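You operate a simulated robot arm through the tools that you are given. There is no shell and no other tool.

You are at the controls of a simulated two-armed robot. One attempt, no reset.

TASK
Mark the blank board with the plate that the white ticket names.
Fine: lock the plate in the holder, ink it, print once; leave the board on the carriage, drawn out.

The check looks at the end state, three seconds after you hand in, the way a careful person would. Anything else that was tipped, shoved, dropped, spilled or broken makes it a failure.

THE ROBOT
Two 7-joint arms with two-finger grippers on one trunk, on a base that drives. Base frame: it is fixed to the floor where the robot stands at the start and does not move with it; the origin is under the middle of the robot, x ahead of it, y to its left, z up. Units: mm, degrees, N and s.
The left shoulder is at the start at [99, 216, 1091], the right one opposite. With the tool pointing down near the work surface each hand reaches from about 340 to 840 mm from the robot's upright axis, wherever it stands, measured 20 degrees to its own side. Places, roughly: blank board [-2750, -2000, 500]; mark carriage [-2500, -1700, 700]; mark plate [-3000, -2000, 750]; plate latch [-2600, -1800, 900]; seat of the mark carriage [-2500, -1800, 800]; window of the plate holder [-2600, -1700, 800]. Payload 3.18 kg a hand.
The tool frame of a hand sits at the grasp point between the pads (the TCP): z along the fingers, y along the line on which they close. The tips reach 30 mm beyond it. Largest opening 144 mm; the body of the gripper starts 103 mm behind the TCP.
Orientation is that of the tool frame in the base frame, as a unit quaternion [w, x, y, z]. With the fingers straight down and closing along the base's y, the tool's x points along the base's -x, its y along +y and its z along -z.

THE INTERFACE
- The arms move only by the tool step_arm. It takes "left_targets", "right_targets" or both (then of equal length, played together; a hand with none holds still); each is text: rows parted by semicolons, each of 7 numbers parted by spaces: the shift along the tool's x, y, z in units of 40 mm (1.0 is 40 mm), then the turn, a rotation vector about the tool's x, y, z in units of 5 degrees (1.0 is 5 degrees), then the gripper command, from -1 (shut) to 1 (fully open), values between in proportion. In form: dx dy dz rx ry rz grip; .... A call has 1 to 20 rows; each row shifts and turns the commanded pose from where the row before left it, along the tool's axes as they then stand. A call with a number of a shift or a turn outside -1 to 1 is refused whole. A row lasts 0.2 s, in which the tool goes at most 50 mm and 8.6 degrees; a call with a longer step from one row to the next is refused whole, and so is a gripper value outside its range. Where a pose cannot be reached the arm comes as near as it can. A force on the tool above 40 N (or 10 N above the force at the start of the call, whichever is more), or a blocked arm, ends the call early, and 0.2 s more pass. Each finger halts on what it meets, pressing with about 38 N; the grip force reading is that of the motor and also rises with nothing between the fingers. The clock runs only during rows and for 0.2 s after the last one: add rows that do not move to give the fingers time. The reply holds the time, the measured pose of the TCP, the force on the tool along the base axes, the opening and the grip force, in the units named above and with some noise, with the torque about the TCP (base axes, N m) and any sound that the robot's microphone picked up, and new pictures: "views" is both (left out), scene, wrist or none (wrist: the cameras of the hands that moved).
- Cameras (640 x 400 px; columns grow to the right, rows downward): "scene" is now at [213.1, 2.7, 1275.6]; the picture's right is [-0.01, -1.00, 0.00], its down [-0.55, 0.01, -0.84] and it looks along [0.84, -0.01, -0.55] (base axes); focal length 258 px, centre (320, 200). "left" rides on the left gripper at [77, -16, -143] in its tool frame; the picture's right is [0.21, 0.98, 0.00], its down [-0.84, 0.18, -0.51] and it looks along [-0.50, 0.11, 0.86] (tool axes); focal length 218 px, centre (320, 200). "right" rides on the right gripper at [77, 16, -143] in its tool frame; the picture's right is [-0.21, 0.98, 0.00], its down [-0.84, -0.18, -0.51] and it looks along [-0.50, -0.11, 0.86] (tool axes); focal length 218 px, centre (320, 200). There is no depth. A picture from a camera that has moved, and an enlarged one, comes with that camera's place and axes in the base frame and with its lens. The place of the scene camera against the robot may be out by one fixed shift of up to 12 mm in any direction.
- raise_lower(by): slides the trunk up (or, below 0, down) by that many mm; the arms and the scene camera ride with it, the base frame stays. It gives what a move gives, with no picture.
- base_move(legs): drives the robot by 1 to 6 legs, each [ahead, left, turn to the left] in mm, mm and degrees, along the robot's own axes; the way and the turn of a leg run together, so that a leg with both is an arc; at most 1500 mm and 180 degrees a leg. The arms and the cameras ride along, it lands a little off, and it stops where it bumps. It gives what a move gives, and a new picture of the scene camera.
- turn_head(pan, tilt): turns the head with the scene camera to pan (to the left, within 80 degrees either way) and tilt (down, from -29 to 69), counted from straight ahead of the robot. It gives what a move gives, and a new picture of the scene camera.
- inspect(camera, box): a new picture of the part [left, top, right, bottom] of that camera's present view, enlarged. It takes no simulated time.
- finish_job(): hands the job in; it is judged then, once.

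Places have to be worked out from the pictures, the camera data and where the tool is seen. Open the grippers and draw the arms clear of the work before you hand the job in, unless the task says otherwise.

The tools are called after "Request:" as a command line: name --argument value ..., lists and objects as JSON in quotes. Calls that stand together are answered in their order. step_arm: Moves the arms, as the interface text tells. Its arguments: {"type":"object","properties":{"left_targets":{"type":"string"},"right_targets":{"type":"string"},"views":{"type":"string","enum":["both","scene","wrist","none"]}},"required":[]} The other tools are called the same way: raise_lower (by) slides the trunk up or down; base_move (legs) drives the base; turn_head (pan, tilt) turns the head that bears the scene camera; inspect (camera, box) takes an enlarged picture of a part of a camera's view; finish_job () hands the job in.

At the start:

```text
t: 0.0
left_position: [386.6, 160.8, 1073.5]
left_tcp_rot: [-0.001, -0.001, 1.0, -0.002]
left_wrist_force: [-0.7, 0.6, 0.3]
left_moment: [-0.01, -0.02, -0.01]
left_opening: 144.1
left_finger_force: 0.1
right_position: [386.5, -159.2, 1056.7]
right_tcp_rot: [0.0, 0.0, 1.0, 0.0]
right_wrist_force: [0.2, 0.5, -0.1]
right_moment: [0.0, -0.01, -0.02]
right_opening: 144.1
right_finger_force: 0.0
trunk travel left (down, up): [-175.0, 194.0]
robot x, y, heading: [0.1, -4.0, 0.0]
head pan, tilt: [-0.8, 33.4]
```

scene: 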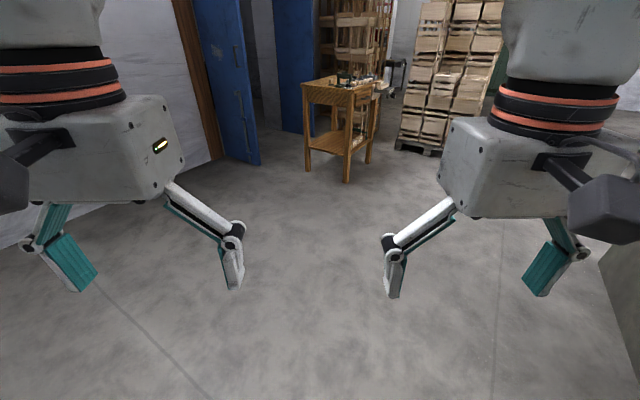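
right: 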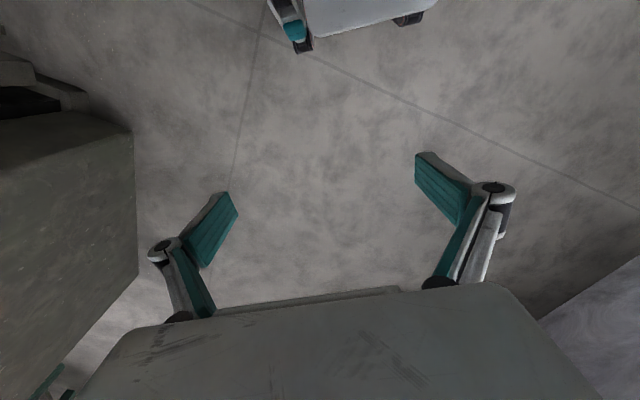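
left: 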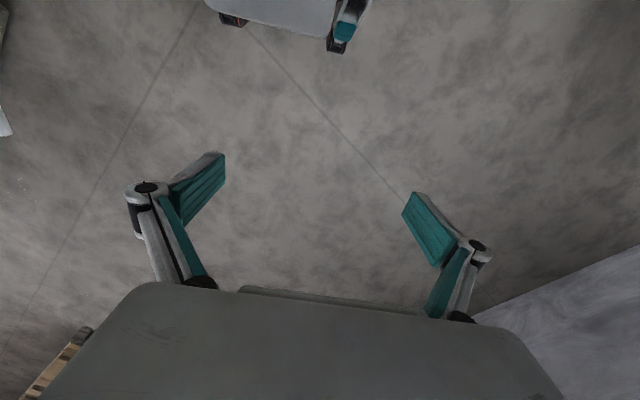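

The start pictures show open floor ahead with a table in the distance; the work places lie behind and to the right (about [-2600,-1800]). I turn the head to the right first to see the surroundings before driving.

Request:
turn_head --pan -80 --tilt 20

```text
t: 1.5
left_position: [386.6, 161.3, 1072.3]
left_tcp_rot: [0.0, -0.001, 1.0, -0.001]
left_wrist_force: [0.7, -0.2, 0.1]
left_moment: [0.0, -0.03, 0.02]
left_opening: 144.3
left_finger_force: 0.0
right_position: [386.1, -159.2, 1055.5]
right_tcp_rot: [0.0, 0.0, 1.0, -0.001]
right_wrist_force: [0.3, -0.2, -0.1]
right_moment: [-0.01, -0.01, -0.02]
right_opening: 143.9
right_finger_force: 0.0
trunk travel left (down, up): [-175.0, 194.0]
robot x, y, heading: [0.3, -1.1, -0.2]
head pan, tilt: [-80.0, 20.0]
camera scene: at [140.5, -87.8, 1296.9], right [-0.98, -0.17, 0.0], down [-0.06, 0.34, -0.94], along [0.16, -0.93, -0.34], focal length 258 px, centre (320, 200)
```

scene: 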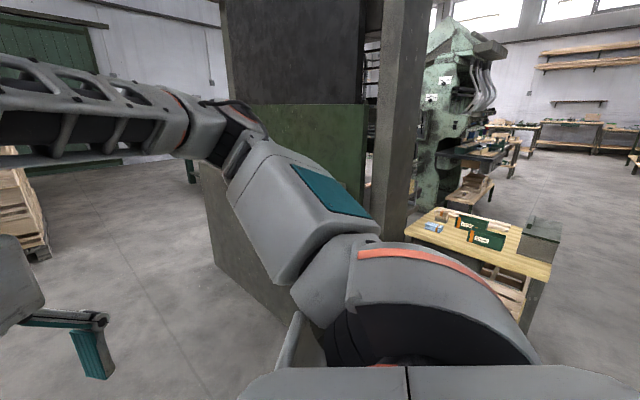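

To the right there is a pillar block about 1.1 m off, a green press and a table with small items beyond it. Turning on the spot is clear, so I turn right about 120° and look towards the work area.

Request:
base_move --legs '[[0, 0, -135]]'

Request:
turn_head --pan 0 --tilt 20

```text
t: 7.6
left_position: [-173.5, -382.3, 1073.5]
left_tcp_rot: [-0.001, 0.93, 0.367, 0.001]
left_wrist_force: [0.7, 0.0, 0.7]
left_moment: [-0.01, 0.03, 0.01]
left_opening: 144.0
left_finger_force: 0.1
right_position: [-393.3, -148.5, 1056.4]
right_tcp_rot: [0.0, 0.931, 0.365, 0.001]
right_wrist_force: [-1.3, -0.2, 0.6]
right_moment: [-0.02, -0.02, -0.01]
right_opening: 144.0
right_finger_force: 0.0
trunk travel left (down, up): [-175.0, 194.0]
robot x, y, heading: [0.7, 0.6, -137.0]
head pan, tilt: [-80.0, 20.0]
camera scene: at [-154.8, -20.3, 1296.9], right [0.6, 0.8, 0.0], down [0.27, -0.21, -0.94], along [-0.75, 0.57, -0.34], focal length 258 px, centre (320, 200)
```

scene: 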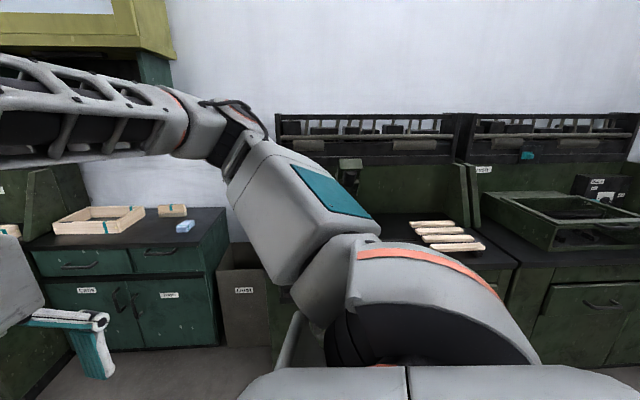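

```text
t: 9.1
left_position: [-172.8, -380.4, 1073.1]
left_tcp_rot: [-0.001, 0.93, 0.367, 0.001]
left_wrist_force: [-0.2, -0.1, -0.6]
left_moment: [0.0, -0.02, -0.02]
left_opening: 144.0
left_finger_force: 0.0
right_position: [-392.0, -147.7, 1055.7]
right_tcp_rot: [0.0, 0.931, 0.366, 0.001]
right_wrist_force: [-0.1, 0.2, 0.2]
right_moment: [0.0, 0.03, -0.01]
right_opening: 144.1
right_finger_force: 0.1
trunk travel left (down, up): [-175.0, 194.0]
robot x, y, heading: [-1.0, 3.7, -137.3]
head pan, tilt: [0.0, 20.0]
camera scene: at [-148.7, -139.9, 1296.9], right [-0.68, 0.73, 0.0], down [0.25, 0.23, -0.94], along [-0.69, -0.64, -0.34], focal length 258 px, centre (320, 200)
```

scene: 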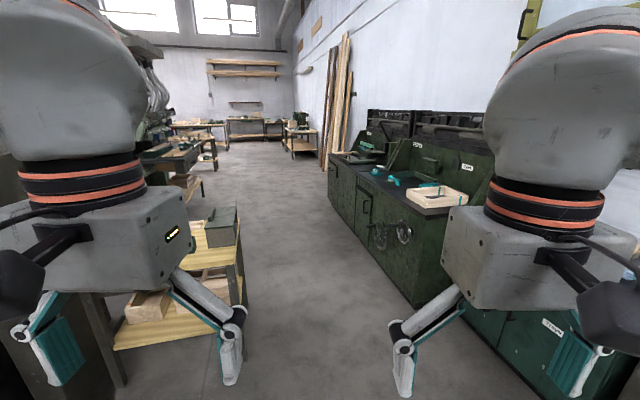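

I now look down an aisle: a counter along the right, a table on the left. The given places project to around pixel (360,150), the far end of the counter, so I enlarge that part.

Request:
inspect --camera "scene" --box '[280, 90, 500, 230]'

Request:
inspect --camera "scene" --box '[130, 90, 340, 220]'

```text
2.86 times, centred on (390, 160) of scene
camera zoom: at [-148.7, -139.9, 1296.9], right [-0.68, 0.73, 0.0], down [0.25, 0.23, -0.94], along [-0.69, -0.64, -0.34], focal length 737 px, centre (120, 314)
```

zoom: 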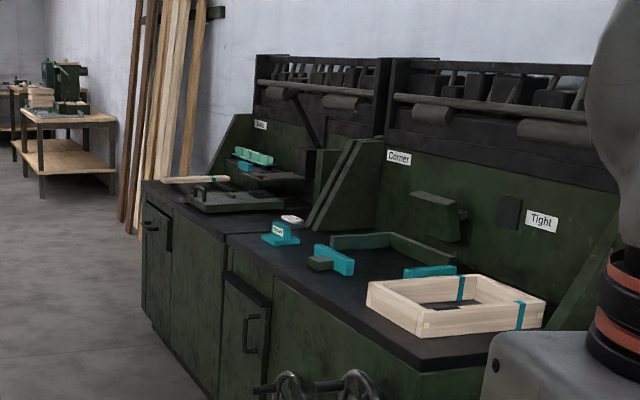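

```text
3.05 times, centred on (235, 155) of scene
camera zoom: at [-148.7, -139.9, 1296.9], right [-0.68, 0.73, 0.0], down [0.25, 0.23, -0.94], along [-0.69, -0.64, -0.34], focal length 786 px, centre (579, 337)
```

zoom: 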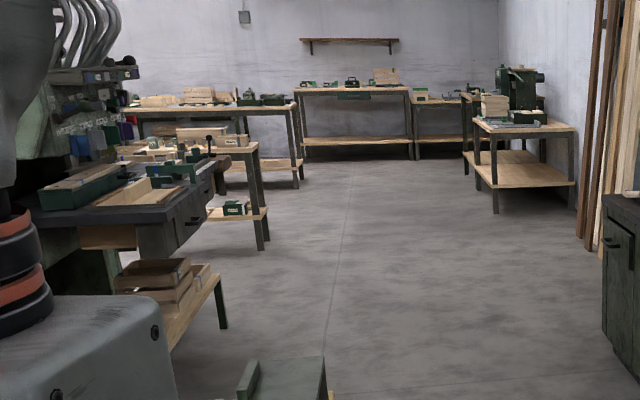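

The green station at the far end of the counter matches the given places (about [-2450,-1670,800]); the counter front runs along direction ≈ -115°, with the aisle centre about 550 mm off it. I drive to the aisle centre near [-1100,-760] and turn along the aisle to look again.

Request:
base_move --legs '[[1320, -186, 0], [0, 0, 22]]'

```text
t: 16.9
left_position: [-1119.2, -1159.7, 1073.9]
left_tcp_rot: [-0.001, 0.851, 0.525, 0.0]
left_wrist_force: [-0.8, 0.4, 0.4]
left_moment: [0.01, 0.01, -0.03]
left_opening: 144.0
left_finger_force: 0.1
right_position: [-1404.8, -1017.3, 1055.7]
right_tcp_rot: [-0.001, 0.851, 0.525, 0.001]
right_wrist_force: [0.2, -0.5, -0.2]
right_moment: [0.01, 0.03, 0.02]
right_opening: 143.9
right_finger_force: 0.1
trunk travel left (down, up): [-175.0, 194.0]
robot x, y, heading: [-1089.1, -741.8, -116.7]
head pan, tilt: [0.0, 20.0]
camera scene: at [-1177.6, -927.6, 1296.9], right [-0.89, 0.45, 0.0], down [0.15, 0.31, -0.94], along [-0.42, -0.84, -0.34], focal length 258 px, centre (320, 200)
```

scene: 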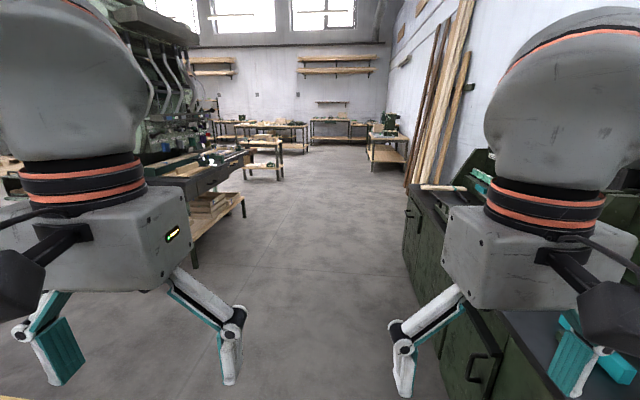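

I'm in the aisle with free floor ahead. I pan the head right to view the counter stations from here.

Request:
turn_head --pan -40 --tilt 25

Request:
inspect --camera "scene" --box '[100, 40, 420, 240]'

```text
t: 17.9
left_position: [-1119.2, -1160.9, 1073.3]
left_tcp_rot: [0.0, 0.851, 0.526, 0.0]
left_wrist_force: [-0.6, 0.7, 0.2]
left_moment: [0.02, 0.03, 0.03]
left_opening: 144.3
left_finger_force: 0.1
right_position: [-1406.8, -1017.4, 1055.4]
right_tcp_rot: [0.0, 0.852, 0.524, 0.001]
right_wrist_force: [0.1, 0.0, 0.0]
right_moment: [0.01, -0.02, 0.01]
right_opening: 143.8
right_finger_force: 0.1
trunk travel left (down, up): [-175.0, 194.0]
robot x, y, heading: [-1089.8, -743.1, -116.9]
head pan, tilt: [-40.0, 25.0]
camera scene: at [-1220.8, -880.7, 1288.8], right [-0.4, 0.92, 0.0], down [0.39, 0.17, -0.91], along [-0.83, -0.36, -0.42], focal length 258 px, centre (320, 200)
```

scene: 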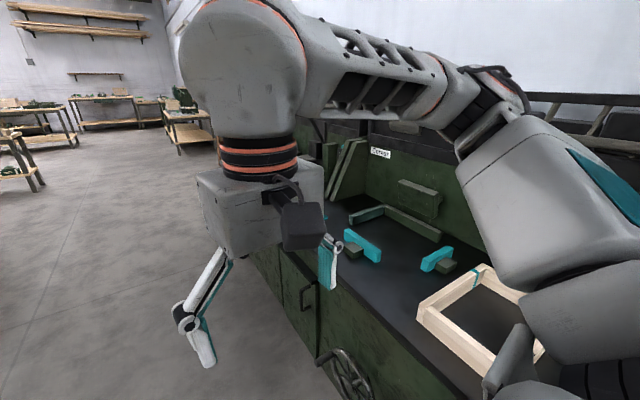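

```text
2.00 times, centred on (260, 140) of scene
camera zoom: at [-1220.8, -880.7, 1288.8], right [-0.4, 0.92, 0.0], down [0.39, 0.17, -0.91], along [-0.83, -0.36, -0.42], focal length 516 px, centre (440, 320)
```

zoom: 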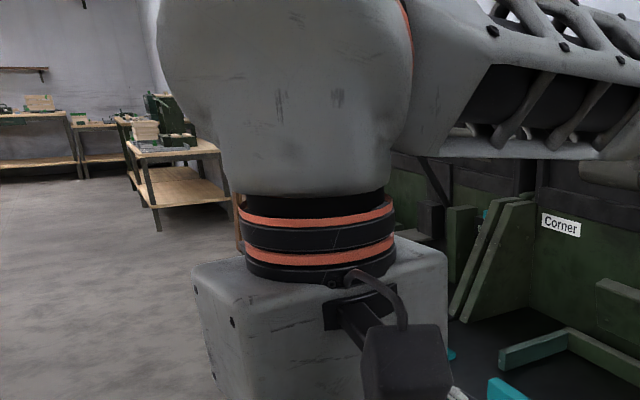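

That nearest bench station is "Corner" (not ours); the station at the far end is hidden by the arm. I drive on along the aisle about 1350 mm, keeping slightly left, and look again.

Request:
base_move --legs '[[1300, 120, 0]]'

Request:
turn_head --pan -75 --tilt 25

```text
t: 24.5
left_position: [-1606.0, -2374.0, 1073.2]
left_tcp_rot: [-0.001, 0.853, 0.522, 0.001]
left_wrist_force: [0.4, -0.1, -0.3]
left_moment: [0.01, -0.02, -0.03]
left_opening: 144.2
left_finger_force: 0.1
right_position: [-1890.3, -2228.8, 1055.4]
right_tcp_rot: [-0.001, 0.854, 0.52, 0.001]
right_wrist_force: [1.1, -0.2, -0.2]
right_moment: [0.02, -0.04, -0.02]
right_opening: 144.2
right_finger_force: 0.0
trunk travel left (down, up): [-175.0, 194.0]
robot x, y, heading: [-1570.8, -1956.5, -117.2]
head pan, tilt: [-40.0, 25.0]
camera scene: at [-1704.9, -2093.8, 1288.8], right [-0.39, 0.92, 0.0], down [0.39, 0.16, -0.91], along [-0.84, -0.35, -0.42], focal length 258 px, centre (320, 200)
```

scene: 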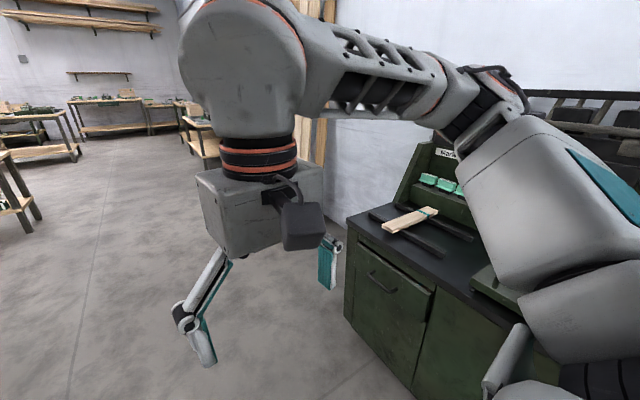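

```text
t: 25.5
left_position: [-1606.0, -2374.3, 1073.2]
left_tcp_rot: [-0.001, 0.854, 0.521, 0.001]
left_wrist_force: [-0.4, -0.5, -0.3]
left_moment: [0.01, -0.01, -0.02]
left_opening: 144.0
left_finger_force: 0.0
right_position: [-1891.3, -2228.9, 1055.7]
right_tcp_rot: [-0.001, 0.854, 0.52, 0.001]
right_wrist_force: [-0.1, -0.9, -0.6]
right_moment: [-0.02, 0.01, -0.03]
right_opening: 144.1
right_finger_force: 0.0
trunk travel left (down, up): [-175.0, 194.0]
robot x, y, heading: [-1568.3, -1956.6, -117.4]
head pan, tilt: [-75.0, 25.0]
camera scene: at [-1709.9, -2038.5, 1288.8], right [0.21, 0.98, 0.0], down [0.41, -0.09, -0.91], along [-0.89, 0.19, -0.42], focal length 258 px, centre (320, 200)
```

scene: 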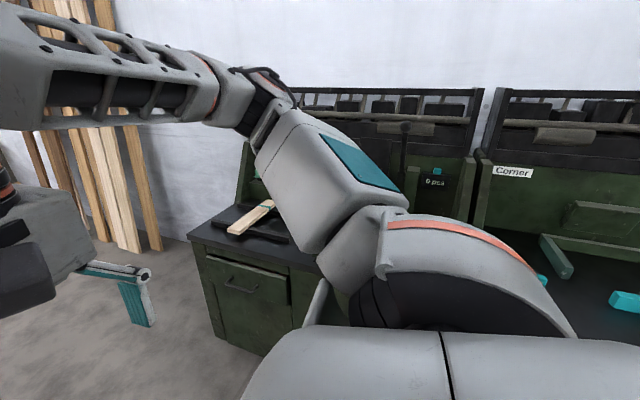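

The end station looks like the "Mark" station with a wooden board and teal plates. I turn the base to face the counter (heading ≈ 155°) with the head straight ahead.

Request:
turn_head --pan 0 --tilt 30

Request:
base_move --legs '[[0, 0, -88]]'

```text
t: 27.0
left_position: [-1605.3, -2373.8, 1072.2]
left_tcp_rot: [-0.002, 0.854, 0.521, 0.0]
left_wrist_force: [-0.4, -1.0, -0.6]
left_moment: [-0.02, 0.01, -0.01]
left_opening: 143.7
left_finger_force: 0.1
right_position: [-1890.4, -2227.1, 1055.7]
right_tcp_rot: [0.0, 0.854, 0.52, 0.0]
right_wrist_force: [-0.3, -0.6, 1.1]
right_moment: [-0.01, -0.03, 0.02]
right_opening: 143.7
right_finger_force: 0.0
trunk travel left (down, up): [-175.0, 194.0]
robot x, y, heading: [-1568.9, -1956.7, -117.4]
head pan, tilt: [0.0, 30.0]
camera scene: at [-1661.4, -2138.4, 1280.9], right [-0.89, 0.46, 0.0], down [0.23, 0.44, -0.87], along [-0.4, -0.77, -0.5], focal length 258 px, centre (320, 200)
```

scene: 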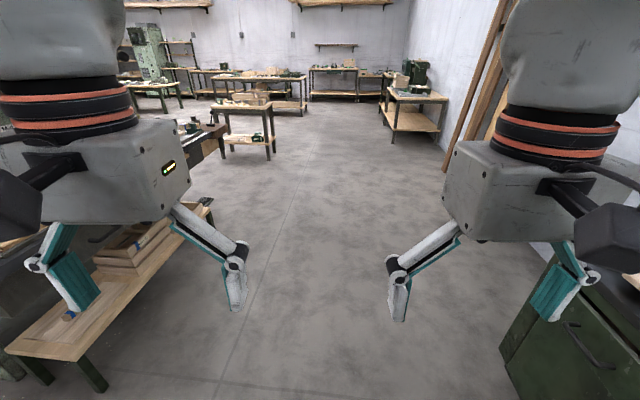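

```text
t: 31.2
left_position: [-1990.0, -1932.5, 1074.2]
left_tcp_rot: [-0.001, 0.975, -0.223, 0.001]
left_wrist_force: [-0.2, 0.5, 0.4]
left_moment: [0.0, -0.01, -0.01]
left_opening: 143.9
left_finger_force: 0.1
right_position: [-1849.7, -1645.2, 1055.5]
right_tcp_rot: [0.0, 0.975, -0.223, 0.001]
right_wrist_force: [0.1, -0.3, 0.1]
right_moment: [-0.02, 0.0, 0.0]
right_opening: 144.0
right_finger_force: 0.0
trunk travel left (down, up): [-175.0, 194.0]
robot x, y, heading: [-1572.7, -1956.9, 154.1]
head pan, tilt: [0.0, 30.0]
camera scene: at [-1753.3, -1861.7, 1280.9], right [0.44, 0.9, 0.0], down [0.45, -0.22, -0.87], along [-0.78, 0.38, -0.5], focal length 258 px, centre (320, 200)
```

scene: 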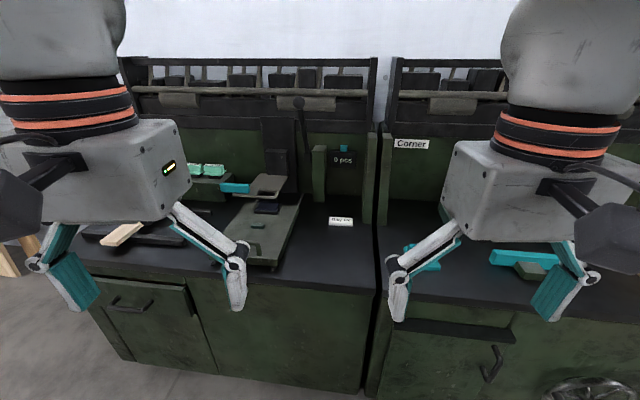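

The Mark station is in front: press with lever, carriage, plate holder, plates rack and a white ticket. I enlarge these parts.

Request:
inspect --camera "scene" --box '[180, 90, 380, 215]'

Request:
inspect --camera "scene" --box '[310, 205, 374, 245]'

Request:
inspect --camera "scene" --box '[80, 140, 320, 290]'

```text
3.20 times, centred on (280, 152) of scene
camera zoom: at [-1753.3, -1861.7, 1280.9], right [0.44, 0.9, 0.0], down [0.45, -0.22, -0.87], along [-0.78, 0.38, -0.5], focal length 826 px, centre (448, 352)
```

zoom: 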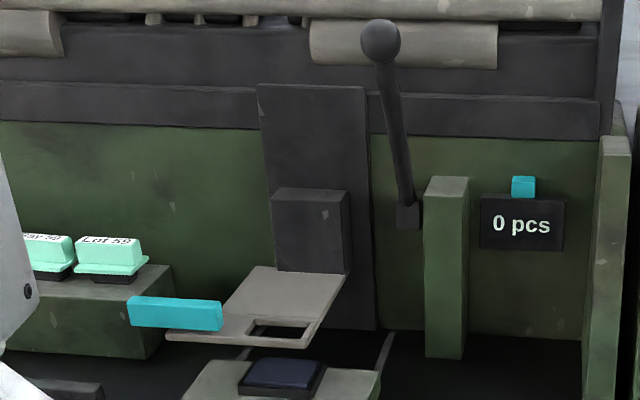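

```text
10.00 times, centred on (342, 225) of scene
camera zoom: at [-1753.3, -1861.7, 1280.9], right [0.44, 0.9, 0.0], down [0.45, -0.22, -0.87], along [-0.78, 0.38, -0.5], focal length 2580 px, centre (100, -50)
```

zoom: 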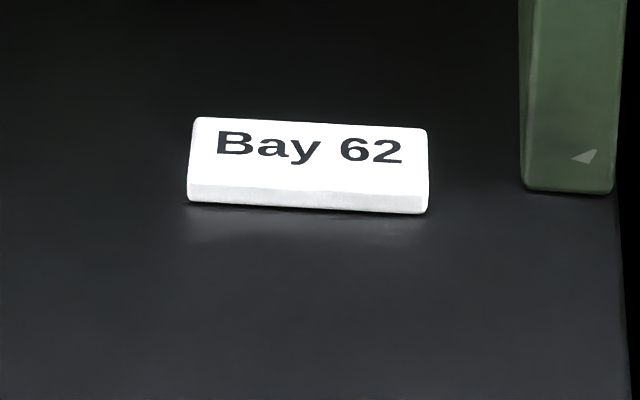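

```text
2.67 times, centred on (200, 215) of scene
camera zoom: at [-1753.3, -1861.7, 1280.9], right [0.44, 0.9, 0.0], down [0.45, -0.22, -0.87], along [-0.78, 0.38, -0.5], focal length 688 px, centre (640, 160)
```

zoom: 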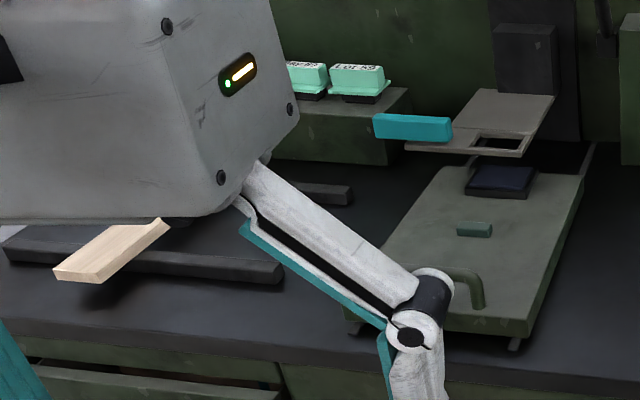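

The ticket reads "Bay 62". From the edges, the station faces along heading ≈ 146.5°, its counter front is about 660 mm ahead, and the press is ~300 mm left of me. I turn square to it and shift left and a bit ahead.

Request:
base_move --legs '[[0, 0, -7.5], [0, 400, 0], [200, 0, 0]]'

```text
t: 37.0
left_position: [-2371.8, -2106.9, 1073.1]
left_tcp_rot: [0.0, 0.96, -0.281, 0.001]
left_wrist_force: [-0.1, 0.3, 0.7]
left_moment: [-0.07, -0.01, 0.02]
left_opening: 144.0
left_finger_force: 0.1
right_position: [-2198.1, -1837.4, 1056.2]
right_tcp_rot: [0.0, 0.959, -0.282, 0.001]
right_wrist_force: [-0.7, -0.4, -0.3]
right_moment: [0.03, -0.06, 0.03]
right_opening: 144.3
right_finger_force: 0.0
trunk travel left (down, up): [-175.0, 194.0]
robot x, y, heading: [-1956.1, -2178.0, 147.2]
head pan, tilt: [0.0, 30.0]
camera scene: at [-2128.9, -2063.5, 1280.8], right [0.54, 0.84, 0.0], down [0.42, -0.27, -0.87], along [-0.73, 0.47, -0.5], focal length 258 px, centre (320, 200)
```

scene: 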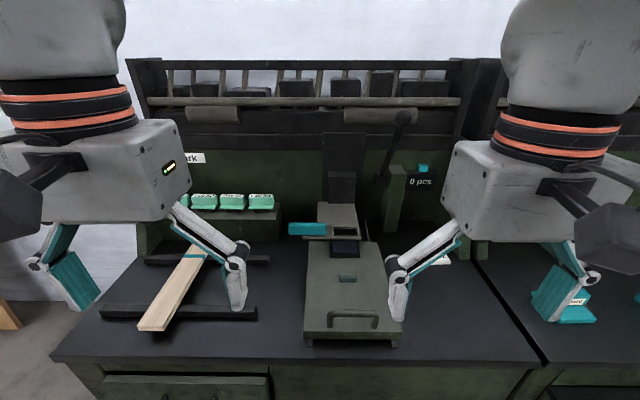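

Good view. I enlarge the plates and the press before moving the arms.

Request:
inspect --camera "scene" --box '[170, 170, 298, 250]'

Request:
inspect --camera "scene" --box '[270, 200, 430, 350]'

Request:
inspect --camera "scene" --box '[280, 100, 440, 240]'

```text
5.00 times, centred on (234, 210) of scene
camera zoom: at [-2128.9, -2063.5, 1280.8], right [0.54, 0.84, 0.0], down [0.42, -0.27, -0.87], along [-0.73, 0.47, -0.5], focal length 1290 px, centre (750, 150)
```

zoom: 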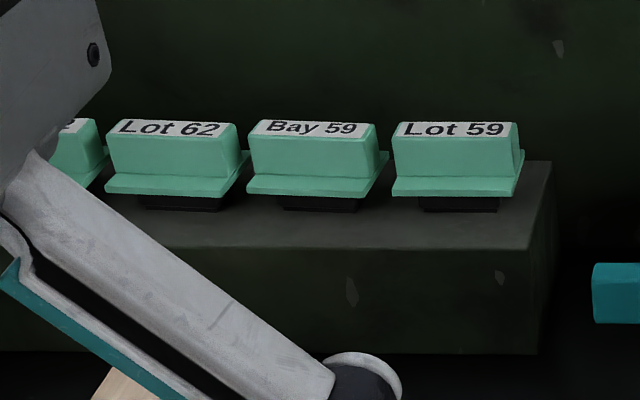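

```text
2.67 times, centred on (350, 275) of scene
camera zoom: at [-2128.9, -2063.5, 1280.8], right [0.54, 0.84, 0.0], down [0.42, -0.27, -0.87], along [-0.73, 0.47, -0.5], focal length 688 px, centre (240, 0)
```

zoom: 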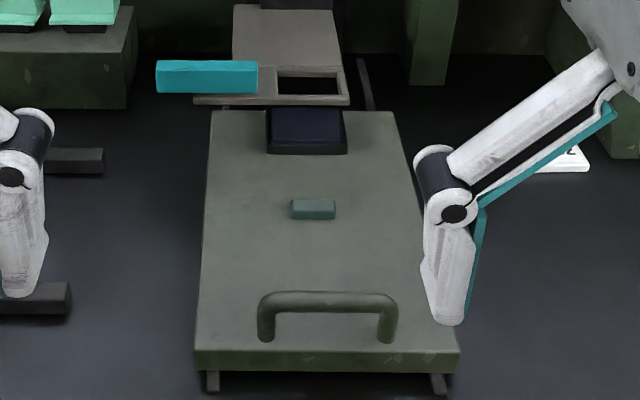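

```text
2.86 times, centred on (360, 170) of scene
camera zoom: at [-2128.9, -2063.5, 1280.8], right [0.54, 0.84, 0.0], down [0.42, -0.27, -0.87], along [-0.73, 0.47, -0.5], focal length 737 px, centre (206, 286)
```

zoom: 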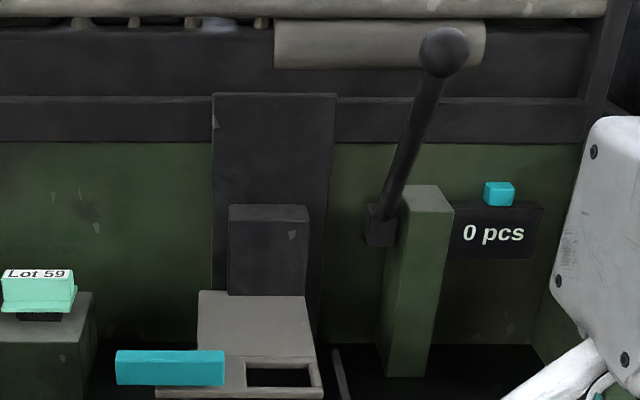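

The plates read (left to right) "?..2", Lot 62, Bay 59, Lot 59, so the leftmost should be Bay 62, to be confirmed. I enlarge the board area, and move the left hand up and back to unveil the leftmost plate.

Request:
inspect --camera "scene" --box '[90, 230, 290, 355]'

Request:
step_arm --left_targets "0 -1 -1 0 0 0 1; 0 -1 -1 0 0 0 1; 0 -1 -1 0 0 0 1; 0 -1 0 0 0 0 1" --views "both"

```text
3.20 times, centred on (190, 292) of scene
camera zoom: at [-2128.9, -2063.5, 1280.8], right [0.54, 0.84, 0.0], down [0.42, -0.27, -0.87], along [-0.73, 0.47, -0.5], focal length 826 px, centre (736, -96)
```

zoom: 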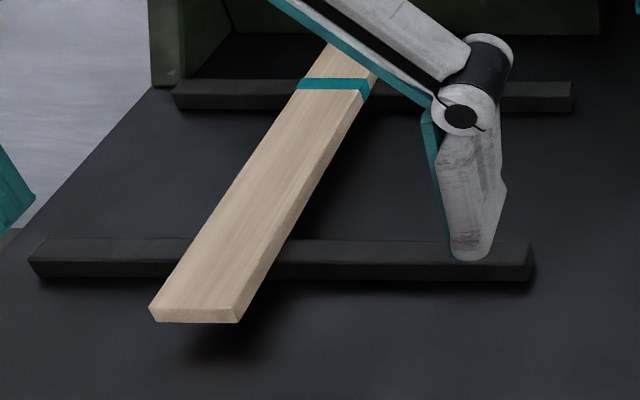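

```text
refused: row 1 steps farther than a row can; nothing moved
```

The row step was too long (limit 50 mm in total). I move the left hand left (+y) and up in smaller steps.

Request:
step_arm --left_targets "0 0.8 -0.6 0 0 0 1; 0 0.8 -0.6 0 0 0 1; 0 0.8 -0.6 0 0 0 1; 0 0.8 -0.6 0 0 0 1; 0 0.8 -0.6 0 0 0 1" --views "scene"

```text
t: 38.2
left_position: [-2445.4, -2226.8, 1180.3]
left_tcp_rot: [-0.001, 0.959, -0.282, -0.002]
left_wrist_force: [0.3, -0.4, 0.2]
left_moment: [0.03, 0.01, -0.01]
left_opening: 144.2
left_finger_force: 0.1
left hand out of reach, approached as far as the arm can: row 5
right_position: [-2197.4, -1838.2, 1056.5]
right_tcp_rot: [0.001, 0.959, -0.283, 0.0]
right_wrist_force: [0.7, -0.5, 0.2]
right_moment: [0.0, 0.04, 0.03]
right_opening: 143.9
right_finger_force: 0.1
trunk travel left (down, up): [-175.0, 194.0]
robot x, y, heading: [-1960.6, -2183.9, 147.2]
head pan, tilt: [0.0, 30.0]
camera scene: at [-2126.8, -2064.2, 1281.4], right [0.54, 0.84, 0.0], down [0.42, -0.27, -0.87], along [-0.73, 0.47, -0.5], focal length 258 px, centre (320, 200)
```

scene: 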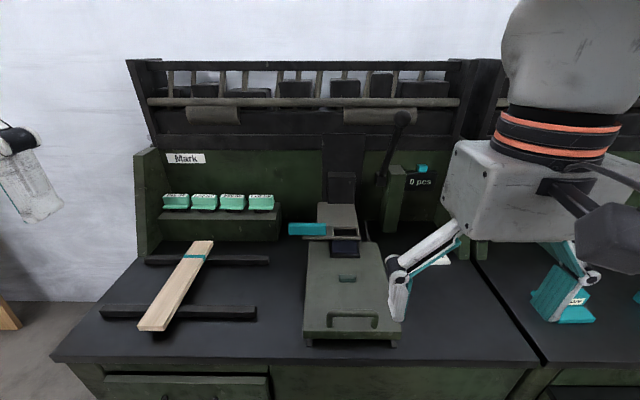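

The left arm is clear now and the sign "Mark" confirms the station. I enlarge the plates and the board.

Request:
inspect --camera "scene" --box '[150, 180, 278, 260]'

Request:
inspect --camera "scene" --box '[90, 230, 290, 355]'

Request:
inspect --camera "scene" --box '[270, 190, 398, 270]'

```text
5.00 times, centred on (214, 220) of scene
camera zoom: at [-2126.8, -2064.2, 1281.4], right [0.54, 0.84, 0.0], down [0.42, -0.27, -0.87], along [-0.73, 0.47, -0.5], focal length 1290 px, centre (850, 100)
```

zoom: 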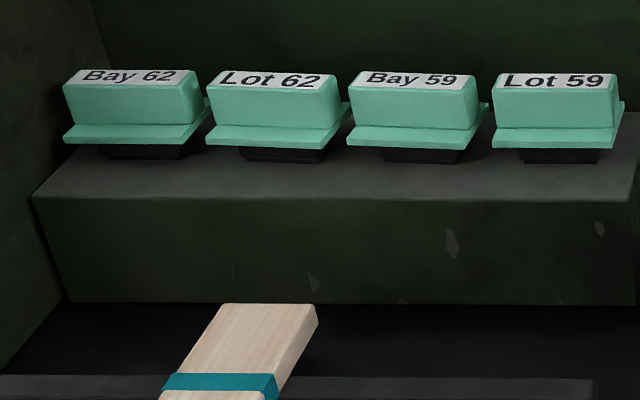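

```text
3.20 times, centred on (190, 292) of scene
camera zoom: at [-2126.8, -2064.2, 1281.4], right [0.54, 0.84, 0.0], down [0.42, -0.27, -0.87], along [-0.73, 0.47, -0.5], focal length 826 px, centre (736, -96)
```

zoom: 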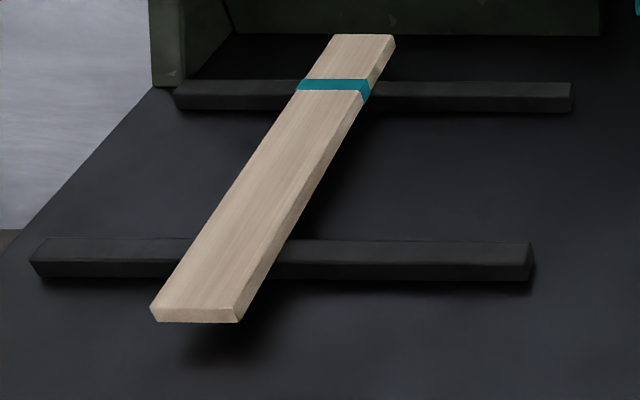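

```text
5.00 times, centred on (334, 230) of scene
camera zoom: at [-2126.8, -2064.2, 1281.4], right [0.54, 0.84, 0.0], down [0.42, -0.27, -0.87], along [-0.73, 0.47, -0.5], focal length 1290 px, centre (250, 50)
```

zoom: 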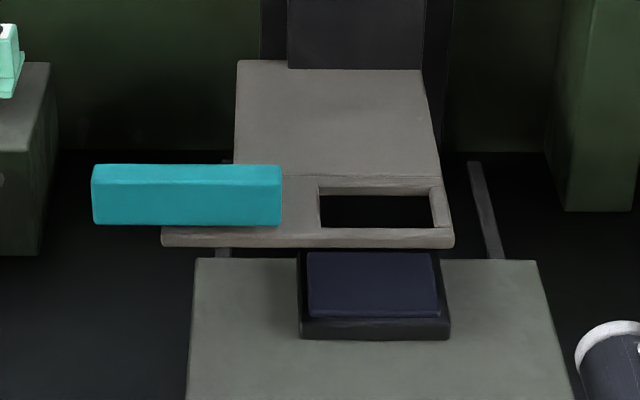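

Leftmost plate is confirmed as "Bay 62". Triangulation gives: carriage top z≈742, window of the holder ≈820 high with the ink pad right under it while the carriage is drawn out, lever ball z≈1140 pulling towards me, plates' tops z≈865. The counter front is about 520 mm from my axis, so I move left 200 and ahead 210.

Request:
base_move --legs '[[0, 200, 0], [210, 0, 0]]'

Request:
turn_head --pan 0 --tilt 45

```text
t: 41.9
left_position: [-2739.8, -2282.0, 1178.9]
left_tcp_rot: [0.0, 0.96, -0.281, 0.001]
left_wrist_force: [-0.9, 0.7, -0.1]
left_moment: [-0.02, -0.06, -0.02]
left_opening: 144.0
left_finger_force: 0.0
right_position: [-2489.3, -1892.3, 1054.4]
right_tcp_rot: [0.0, 0.959, -0.284, 0.001]
right_wrist_force: [-1.1, 0.0, -0.5]
right_moment: [-0.01, -0.06, 0.03]
right_opening: 144.2
right_finger_force: 0.1
trunk travel left (down, up): [-175.0, 194.0]
robot x, y, heading: [-2250.4, -2238.9, 147.1]
head pan, tilt: [0.0, 30.0]
camera scene: at [-2419.8, -2118.6, 1280.5], right [0.54, 0.84, 0.0], down [0.42, -0.27, -0.87], along [-0.73, 0.47, -0.5], focal length 258 px, centre (320, 200)
```

scene: 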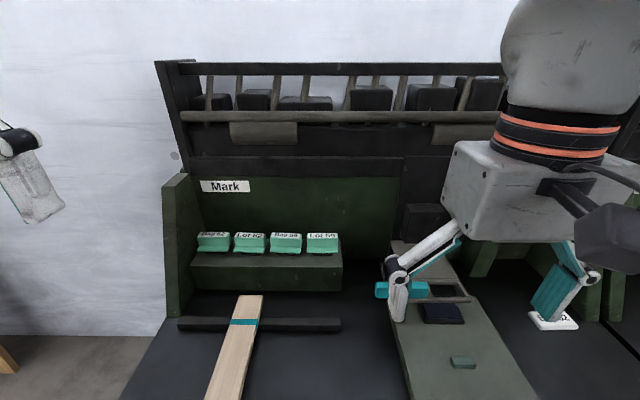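

```text
t: 42.6
left_position: [-2736.4, -2281.4, 1179.1]
left_tcp_rot: [0.0, 0.96, -0.282, 0.001]
left_wrist_force: [-0.8, 0.2, 0.4]
left_moment: [-0.06, 0.01, 0.03]
left_opening: 144.1
left_finger_force: 0.0
right_position: [-2488.0, -1892.2, 1055.8]
right_tcp_rot: [0.0, 0.959, -0.283, 0.0]
right_wrist_force: [0.3, -0.4, 0.1]
right_moment: [0.02, -0.02, -0.01]
right_opening: 144.2
right_finger_force: 0.0
trunk travel left (down, up): [-175.0, 194.0]
robot x, y, heading: [-2251.8, -2239.5, 147.1]
head pan, tilt: [0.0, 45.0]
camera scene: at [-2410.9, -2124.4, 1258.3], right [0.54, 0.84, 0.0], down [0.59, -0.38, -0.71], along [-0.59, 0.38, -0.71], focal length 258 px, centre (320, 200)
```

scene: 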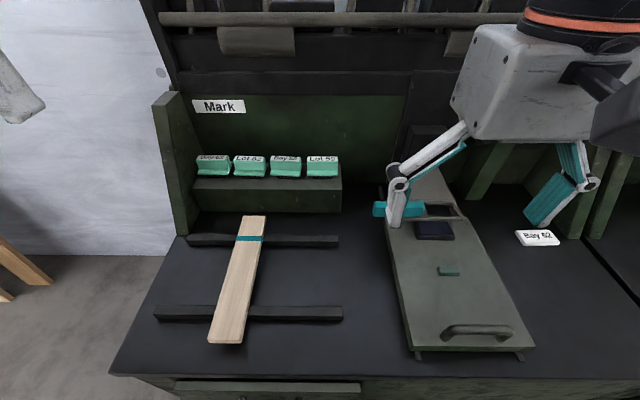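

I now have a good top-down view. I move the right hand aside (right and up) so the holder and carriage can be seen.

Request:
step_arm --right_targets "0 -0.8 -0.6 0 0 0 1; 0 -0.8 -0.6 0 0 0 1; 0 -0.8 -0.6 0 0 0 1; 0.6 -0.8 0 0 0 0 1; 0.6 -0.8 0 0 0 0 1; 0.6 -0.8 0 0 0 0 1" --views "scene"

Request:
inspect --camera "scene" --box '[360, 150, 560, 275]'

Request:
inspect --camera "scene" --box '[380, 230, 560, 370]'

Request:
inspect --camera "scene" --box '[150, 130, 360, 360]'

```text
t: 44.0
left_position: [-2737.3, -2281.4, 1180.3]
left_tcp_rot: [0.0, 0.959, -0.282, -0.001]
left_wrist_force: [1.0, -0.5, -0.6]
left_moment: [0.04, 0.08, -0.02]
left_opening: 144.3
left_finger_force: 0.1
right_position: [-2323.7, -1771.4, 1127.1]
right_tcp_rot: [0.0, 0.959, -0.283, -0.001]
right_wrist_force: [0.6, -0.2, 0.8]
right_moment: [0.02, 0.03, 0.01]
right_opening: 143.9
right_finger_force: 0.0
right hand out of reach, approached as far as the arm can: row 6
trunk travel left (down, up): [-175.0, 194.0]
robot x, y, heading: [-2250.3, -2233.7, 147.2]
head pan, tilt: [0.0, 45.0]
camera scene: at [-2409.6, -2124.9, 1258.7], right [0.54, 0.84, 0.0], down [0.59, -0.38, -0.71], along [-0.59, 0.38, -0.71], focal length 258 px, centre (320, 200)
```

scene: 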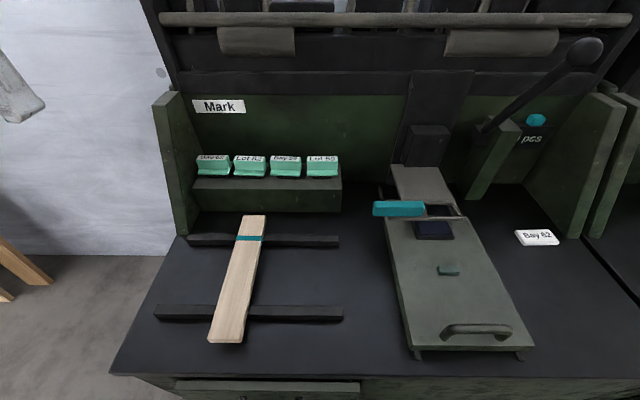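

```text
3.20 times, centred on (460, 212) of scene
camera zoom: at [-2409.6, -2124.9, 1258.7], right [0.54, 0.84, 0.0], down [0.59, -0.38, -0.71], along [-0.59, 0.38, -0.71], focal length 826 px, centre (-128, 160)
```

zoom: 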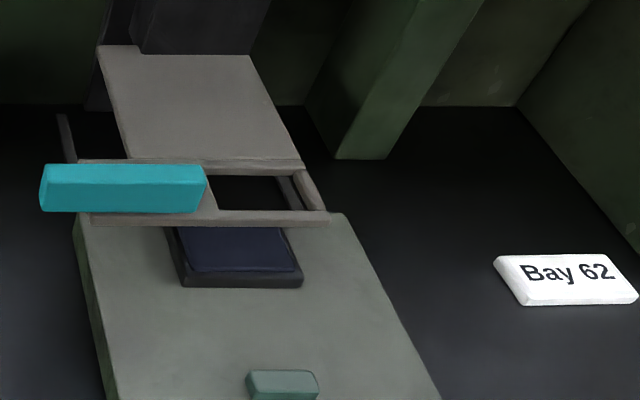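

```text
2.86 times, centred on (470, 300) of scene
camera zoom: at [-2409.6, -2124.9, 1258.7], right [0.54, 0.84, 0.0], down [0.59, -0.38, -0.71], along [-0.59, 0.38, -0.71], focal length 737 px, centre (-109, -86)
```

zoom: 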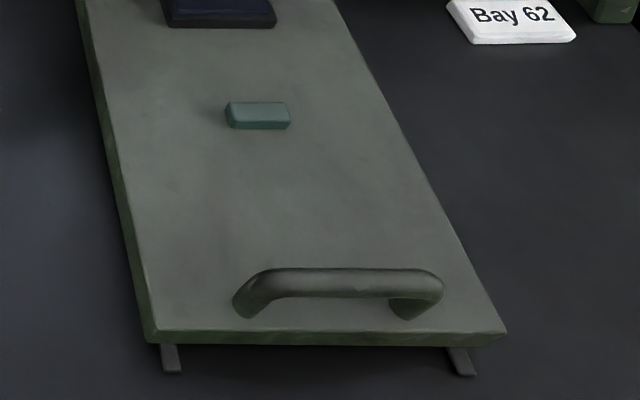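

```text
1.74 times, centred on (255, 245) of scene
camera zoom: at [-2409.6, -2124.9, 1258.7], right [0.54, 0.84, 0.0], down [0.59, -0.38, -0.71], along [-0.59, 0.38, -0.71], focal length 449 px, centre (433, 122)
```

zoom: 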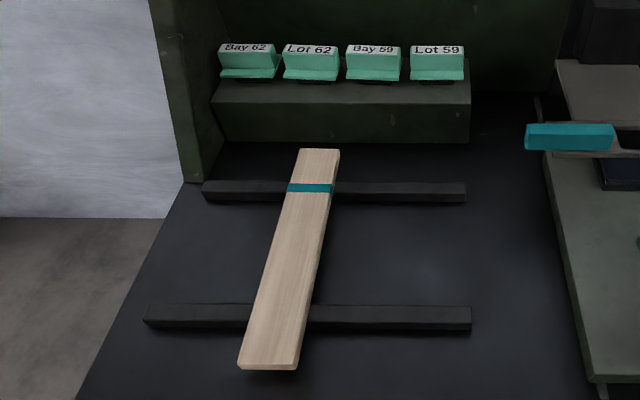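

Now the ticket ("Bay 62"), holder, latch (teal bar left of the window), carriage with stop block and handle are all visible. I look through the right wrist camera to get a closer view of the latch.

Request:
inspect --camera "right" --box '[0, 0, 640, 400]'

Request:
inspect --camera "scene" --box '[366, 180, 478, 250]'

```text
1.00 times, centred on (320, 200) of right (not enlarged: the box is as wide or as high as the picture)
camera zoom: at [-2269.0, -1827.0, 1270.4], right [-0.71, -0.71, 0.0], down [-0.61, 0.61, 0.51], along [-0.36, 0.36, -0.86], focal length 218 px, centre (320, 200)
```

zoom: 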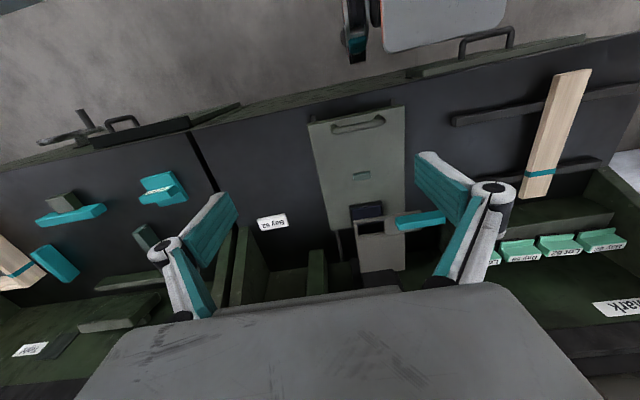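

```text
5.71 times, centred on (422, 215) of scene
camera zoom: at [-2409.6, -2124.9, 1258.7], right [0.54, 0.84, 0.0], down [0.59, -0.38, -0.71], along [-0.59, 0.38, -0.71], focal length 1474 px, centre (-263, 114)
```

zoom: 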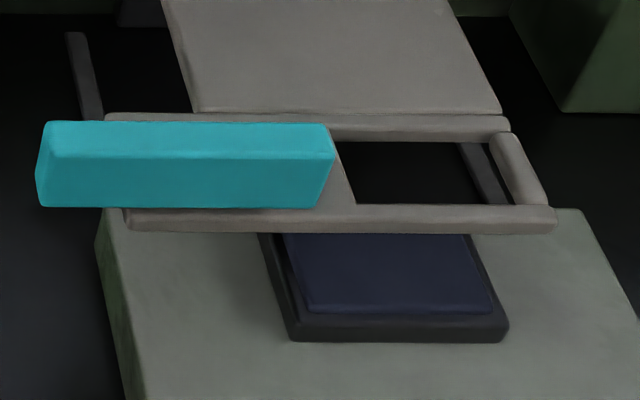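

The wrist camera gives a fine top view. I zoom on the holder in it, and on the plates.

Request:
inspect --camera "right" --box '[320, 180, 450, 280]'

Request:
inspect --camera "right" --box '[470, 60, 640, 330]'

Request:
inspect --camera "right" --box '[300, 95, 420, 215]'

```text
4.00 times, centred on (385, 230) of right
camera zoom: at [-2269.0, -1827.0, 1270.4], right [-0.71, -0.71, 0.0], down [-0.61, 0.61, 0.51], along [-0.36, 0.36, -0.86], focal length 873 px, centre (60, 80)
```

zoom: 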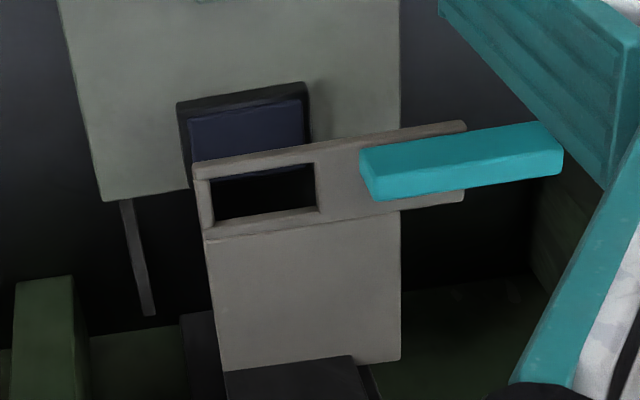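

```text
1.48 times, centred on (555, 195) of right
camera zoom: at [-2269.0, -1827.0, 1270.4], right [-0.71, -0.71, 0.0], down [-0.61, 0.61, 0.51], along [-0.36, 0.36, -0.86], focal length 323 px, centre (-28, 207)
```

zoom: 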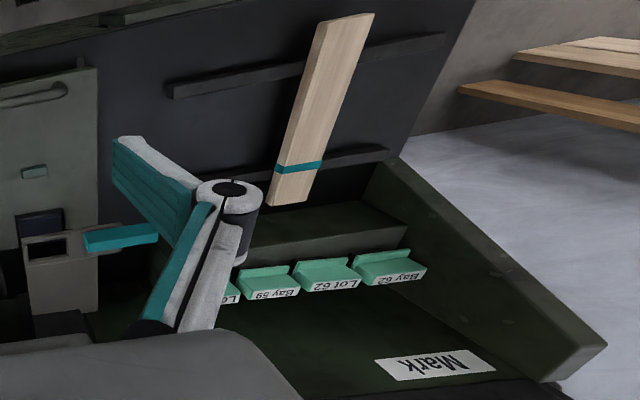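

```text
3.33 times, centred on (360, 155) of right
camera zoom: at [-2269.0, -1827.0, 1270.4], right [-0.71, -0.71, 0.0], down [-0.61, 0.61, 0.51], along [-0.36, 0.36, -0.86], focal length 728 px, centre (187, 350)
```

zoom: 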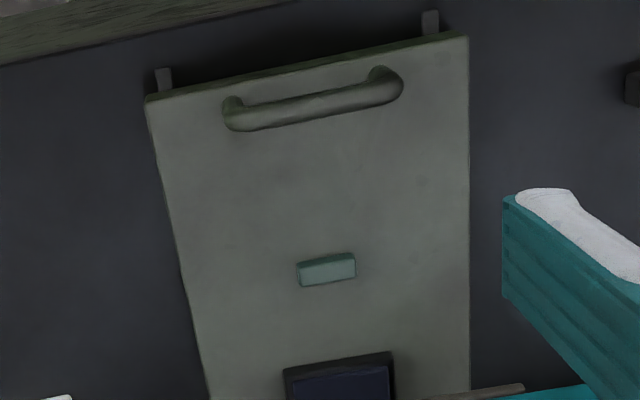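

I bring the right hand above the carriage front so its camera looks at the holder from about 300 mm.

Request:
step_arm --right_targets "-0.625 0.236 0.596 0 0 0 1; -0.625 0.236 0.596 0 0 0 1; -0.625 0.236 0.596 0 0 0 1; -0.625 0.236 0.596 0 0 0 1; -0.625 0.236 0.596 0 0 0 1; -0.625 0.236 0.596 0 0 0 1; -0.625 0.236 0.596 0 0 0 1" --views "both"

```text
t: 45.6
left_position: [-2739.2, -2281.6, 1178.9]
left_tcp_rot: [0.0, 0.959, -0.282, 0.001]
left_wrist_force: [-0.3, 0.2, -0.6]
left_moment: [0.0, -0.02, -0.02]
left_opening: 144.2
left_finger_force: 0.1
right_position: [-2507.7, -1730.6, 959.9]
right_tcp_rot: [0.0, 0.959, -0.284, 0.001]
right_wrist_force: [-0.5, -0.7, 1.0]
right_moment: [0.02, -0.02, 0.0]
right_opening: 144.3
right_finger_force: 0.0
trunk travel left (down, up): [-175.0, 194.0]
robot x, y, heading: [-2249.1, -2236.4, 147.1]
head pan, tilt: [0.0, 45.0]
camera scene: at [-2411.7, -2124.0, 1258.0], right [0.54, 0.84, 0.0], down [0.59, -0.38, -0.71], along [-0.59, 0.38, -0.71], focal length 258 px, centre (320, 200)
camera right: at [-2452.9, -1786.2, 1103.8], right [-0.71, -0.71, 0.0], down [-0.61, 0.61, 0.51], along [-0.36, 0.36, -0.86], focal length 218 px, centre (320, 200)
```

scene: 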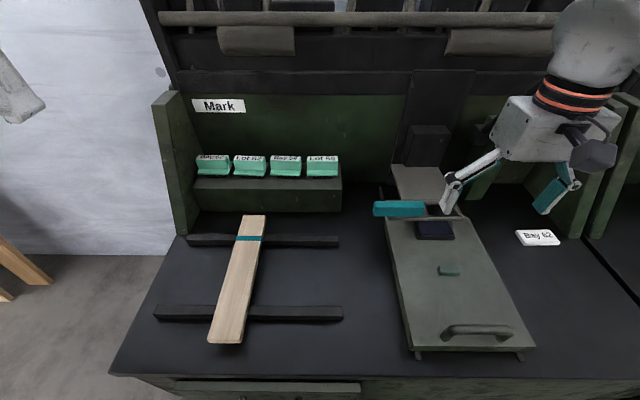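
right: 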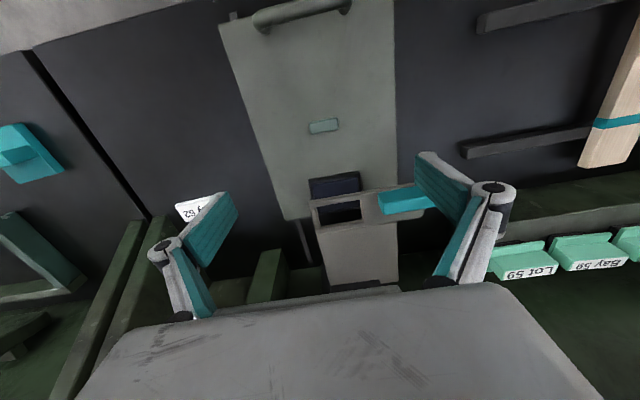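

Closer now; I zoom the wrist view on the holder and the latch.

Request:
inspect --camera "right" --box '[295, 160, 445, 300]'

Request:
inspect --camera "right" --box '[480, 190, 640, 290]'

```text
2.86 times, centred on (370, 230) of right
camera zoom: at [-2452.9, -1786.2, 1103.8], right [-0.71, -0.71, 0.0], down [-0.61, 0.61, 0.51], along [-0.36, 0.36, -0.86], focal length 624 px, centre (177, 114)
```

zoom: 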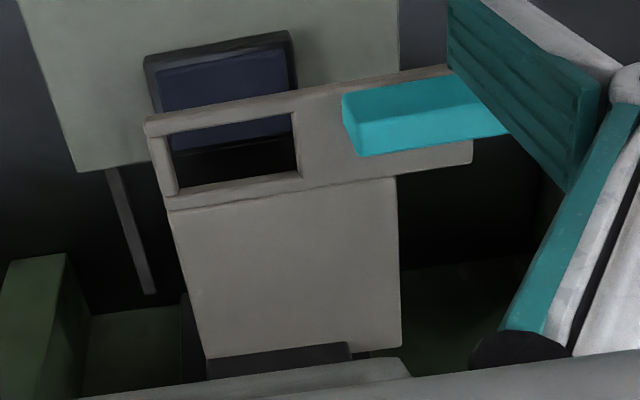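

```text
4.00 times, centred on (560, 240) of right
camera zoom: at [-2452.9, -1786.2, 1103.8], right [-0.71, -0.71, 0.0], down [-0.61, 0.61, 0.51], along [-0.36, 0.36, -0.86], focal length 873 px, centre (-640, 40)
```

zoom: 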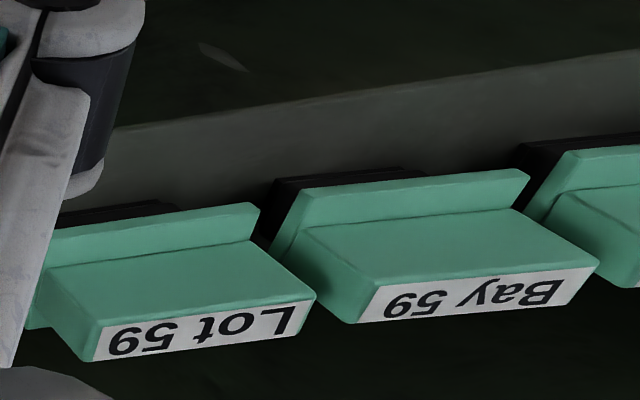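

The latch is a teal bar in a channel of the holder that should slide right towards the window. Next I fetch the plate: I turn the left hand by -90° about its tool z so that it closes front-to-back (its camera then sits on the right side), with the fingers half open.

Request:
step_arm --left_targets "0 0 0 0 0 -1 0; 0 0 0 0 0 -1 0; 0 0 0 0 0 -1 0; 0 0 0 0 0 -1 0; 0 0 0 0 0 -1 0; 0 0 0 0 0 -1 0; 0 0 0 0 0 -1 0; 0 0 0 0 0 -1 0; 0 0 0 0 0 -1 0; 0 0 0 0 0 -1 0; 0 0 0 0 0 -1 0; 0 0 0 0 0 -1 0; 0 0 0 0 0 -1 0; 0 0 0 0 0 -1 0; 0 0 0 0 0 -1 0; 0 0 0 0 0 -1 0; 0 0 0 0 0 -1 0; 0 0 0 0 0 -1 0" --views "both"

```text
t: 49.5
left_position: [-2737.7, -2281.7, 1178.3]
left_tcp_rot: [0.0, 0.878, 0.479, 0.0]
left_wrist_force: [0.1, -0.2, -0.4]
left_moment: [-0.01, -0.01, -0.02]
left_opening: 71.9
left_finger_force: 0.1
right_position: [-2506.9, -1730.8, 961.7]
right_tcp_rot: [0.0, 0.959, -0.283, 0.001]
right_wrist_force: [-0.9, -0.9, 0.4]
right_moment: [0.0, 0.0, 0.0]
right_opening: 143.9
right_finger_force: 0.0
trunk travel left (down, up): [-175.0, 194.0]
robot x, y, heading: [-2249.1, -2239.1, 147.2]
head pan, tilt: [0.0, 45.0]
camera scene: at [-2410.9, -2124.4, 1258.2], right [0.54, 0.84, 0.0], down [0.59, -0.38, -0.71], along [-0.59, 0.38, -0.71], focal length 258 px, centre (320, 200)
camera left: at [-2710.2, -2207.5, 1321.6], right [0.94, -0.35, 0.0], down [-0.3, -0.81, 0.51], along [-0.18, -0.48, -0.86], focal length 218 px, centre (320, 200)
```

scene: 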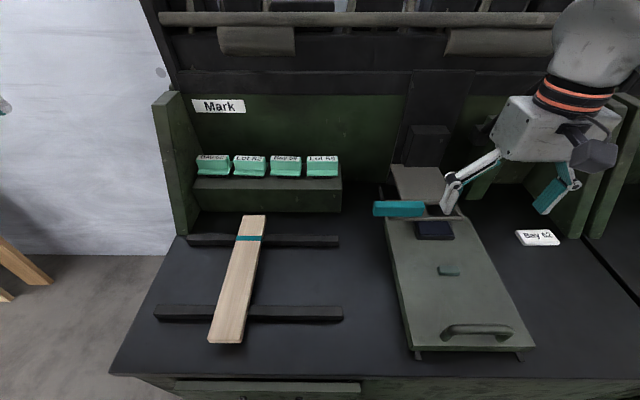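
left: 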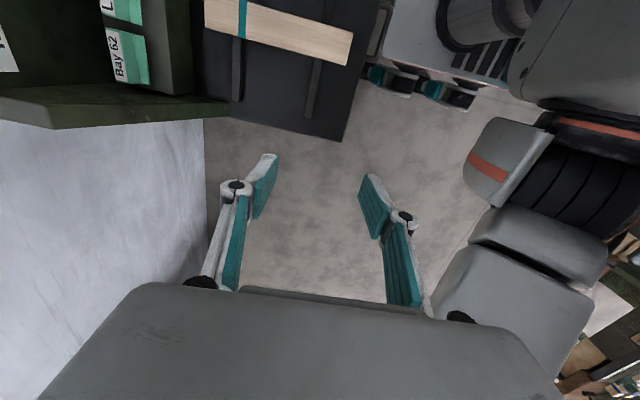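

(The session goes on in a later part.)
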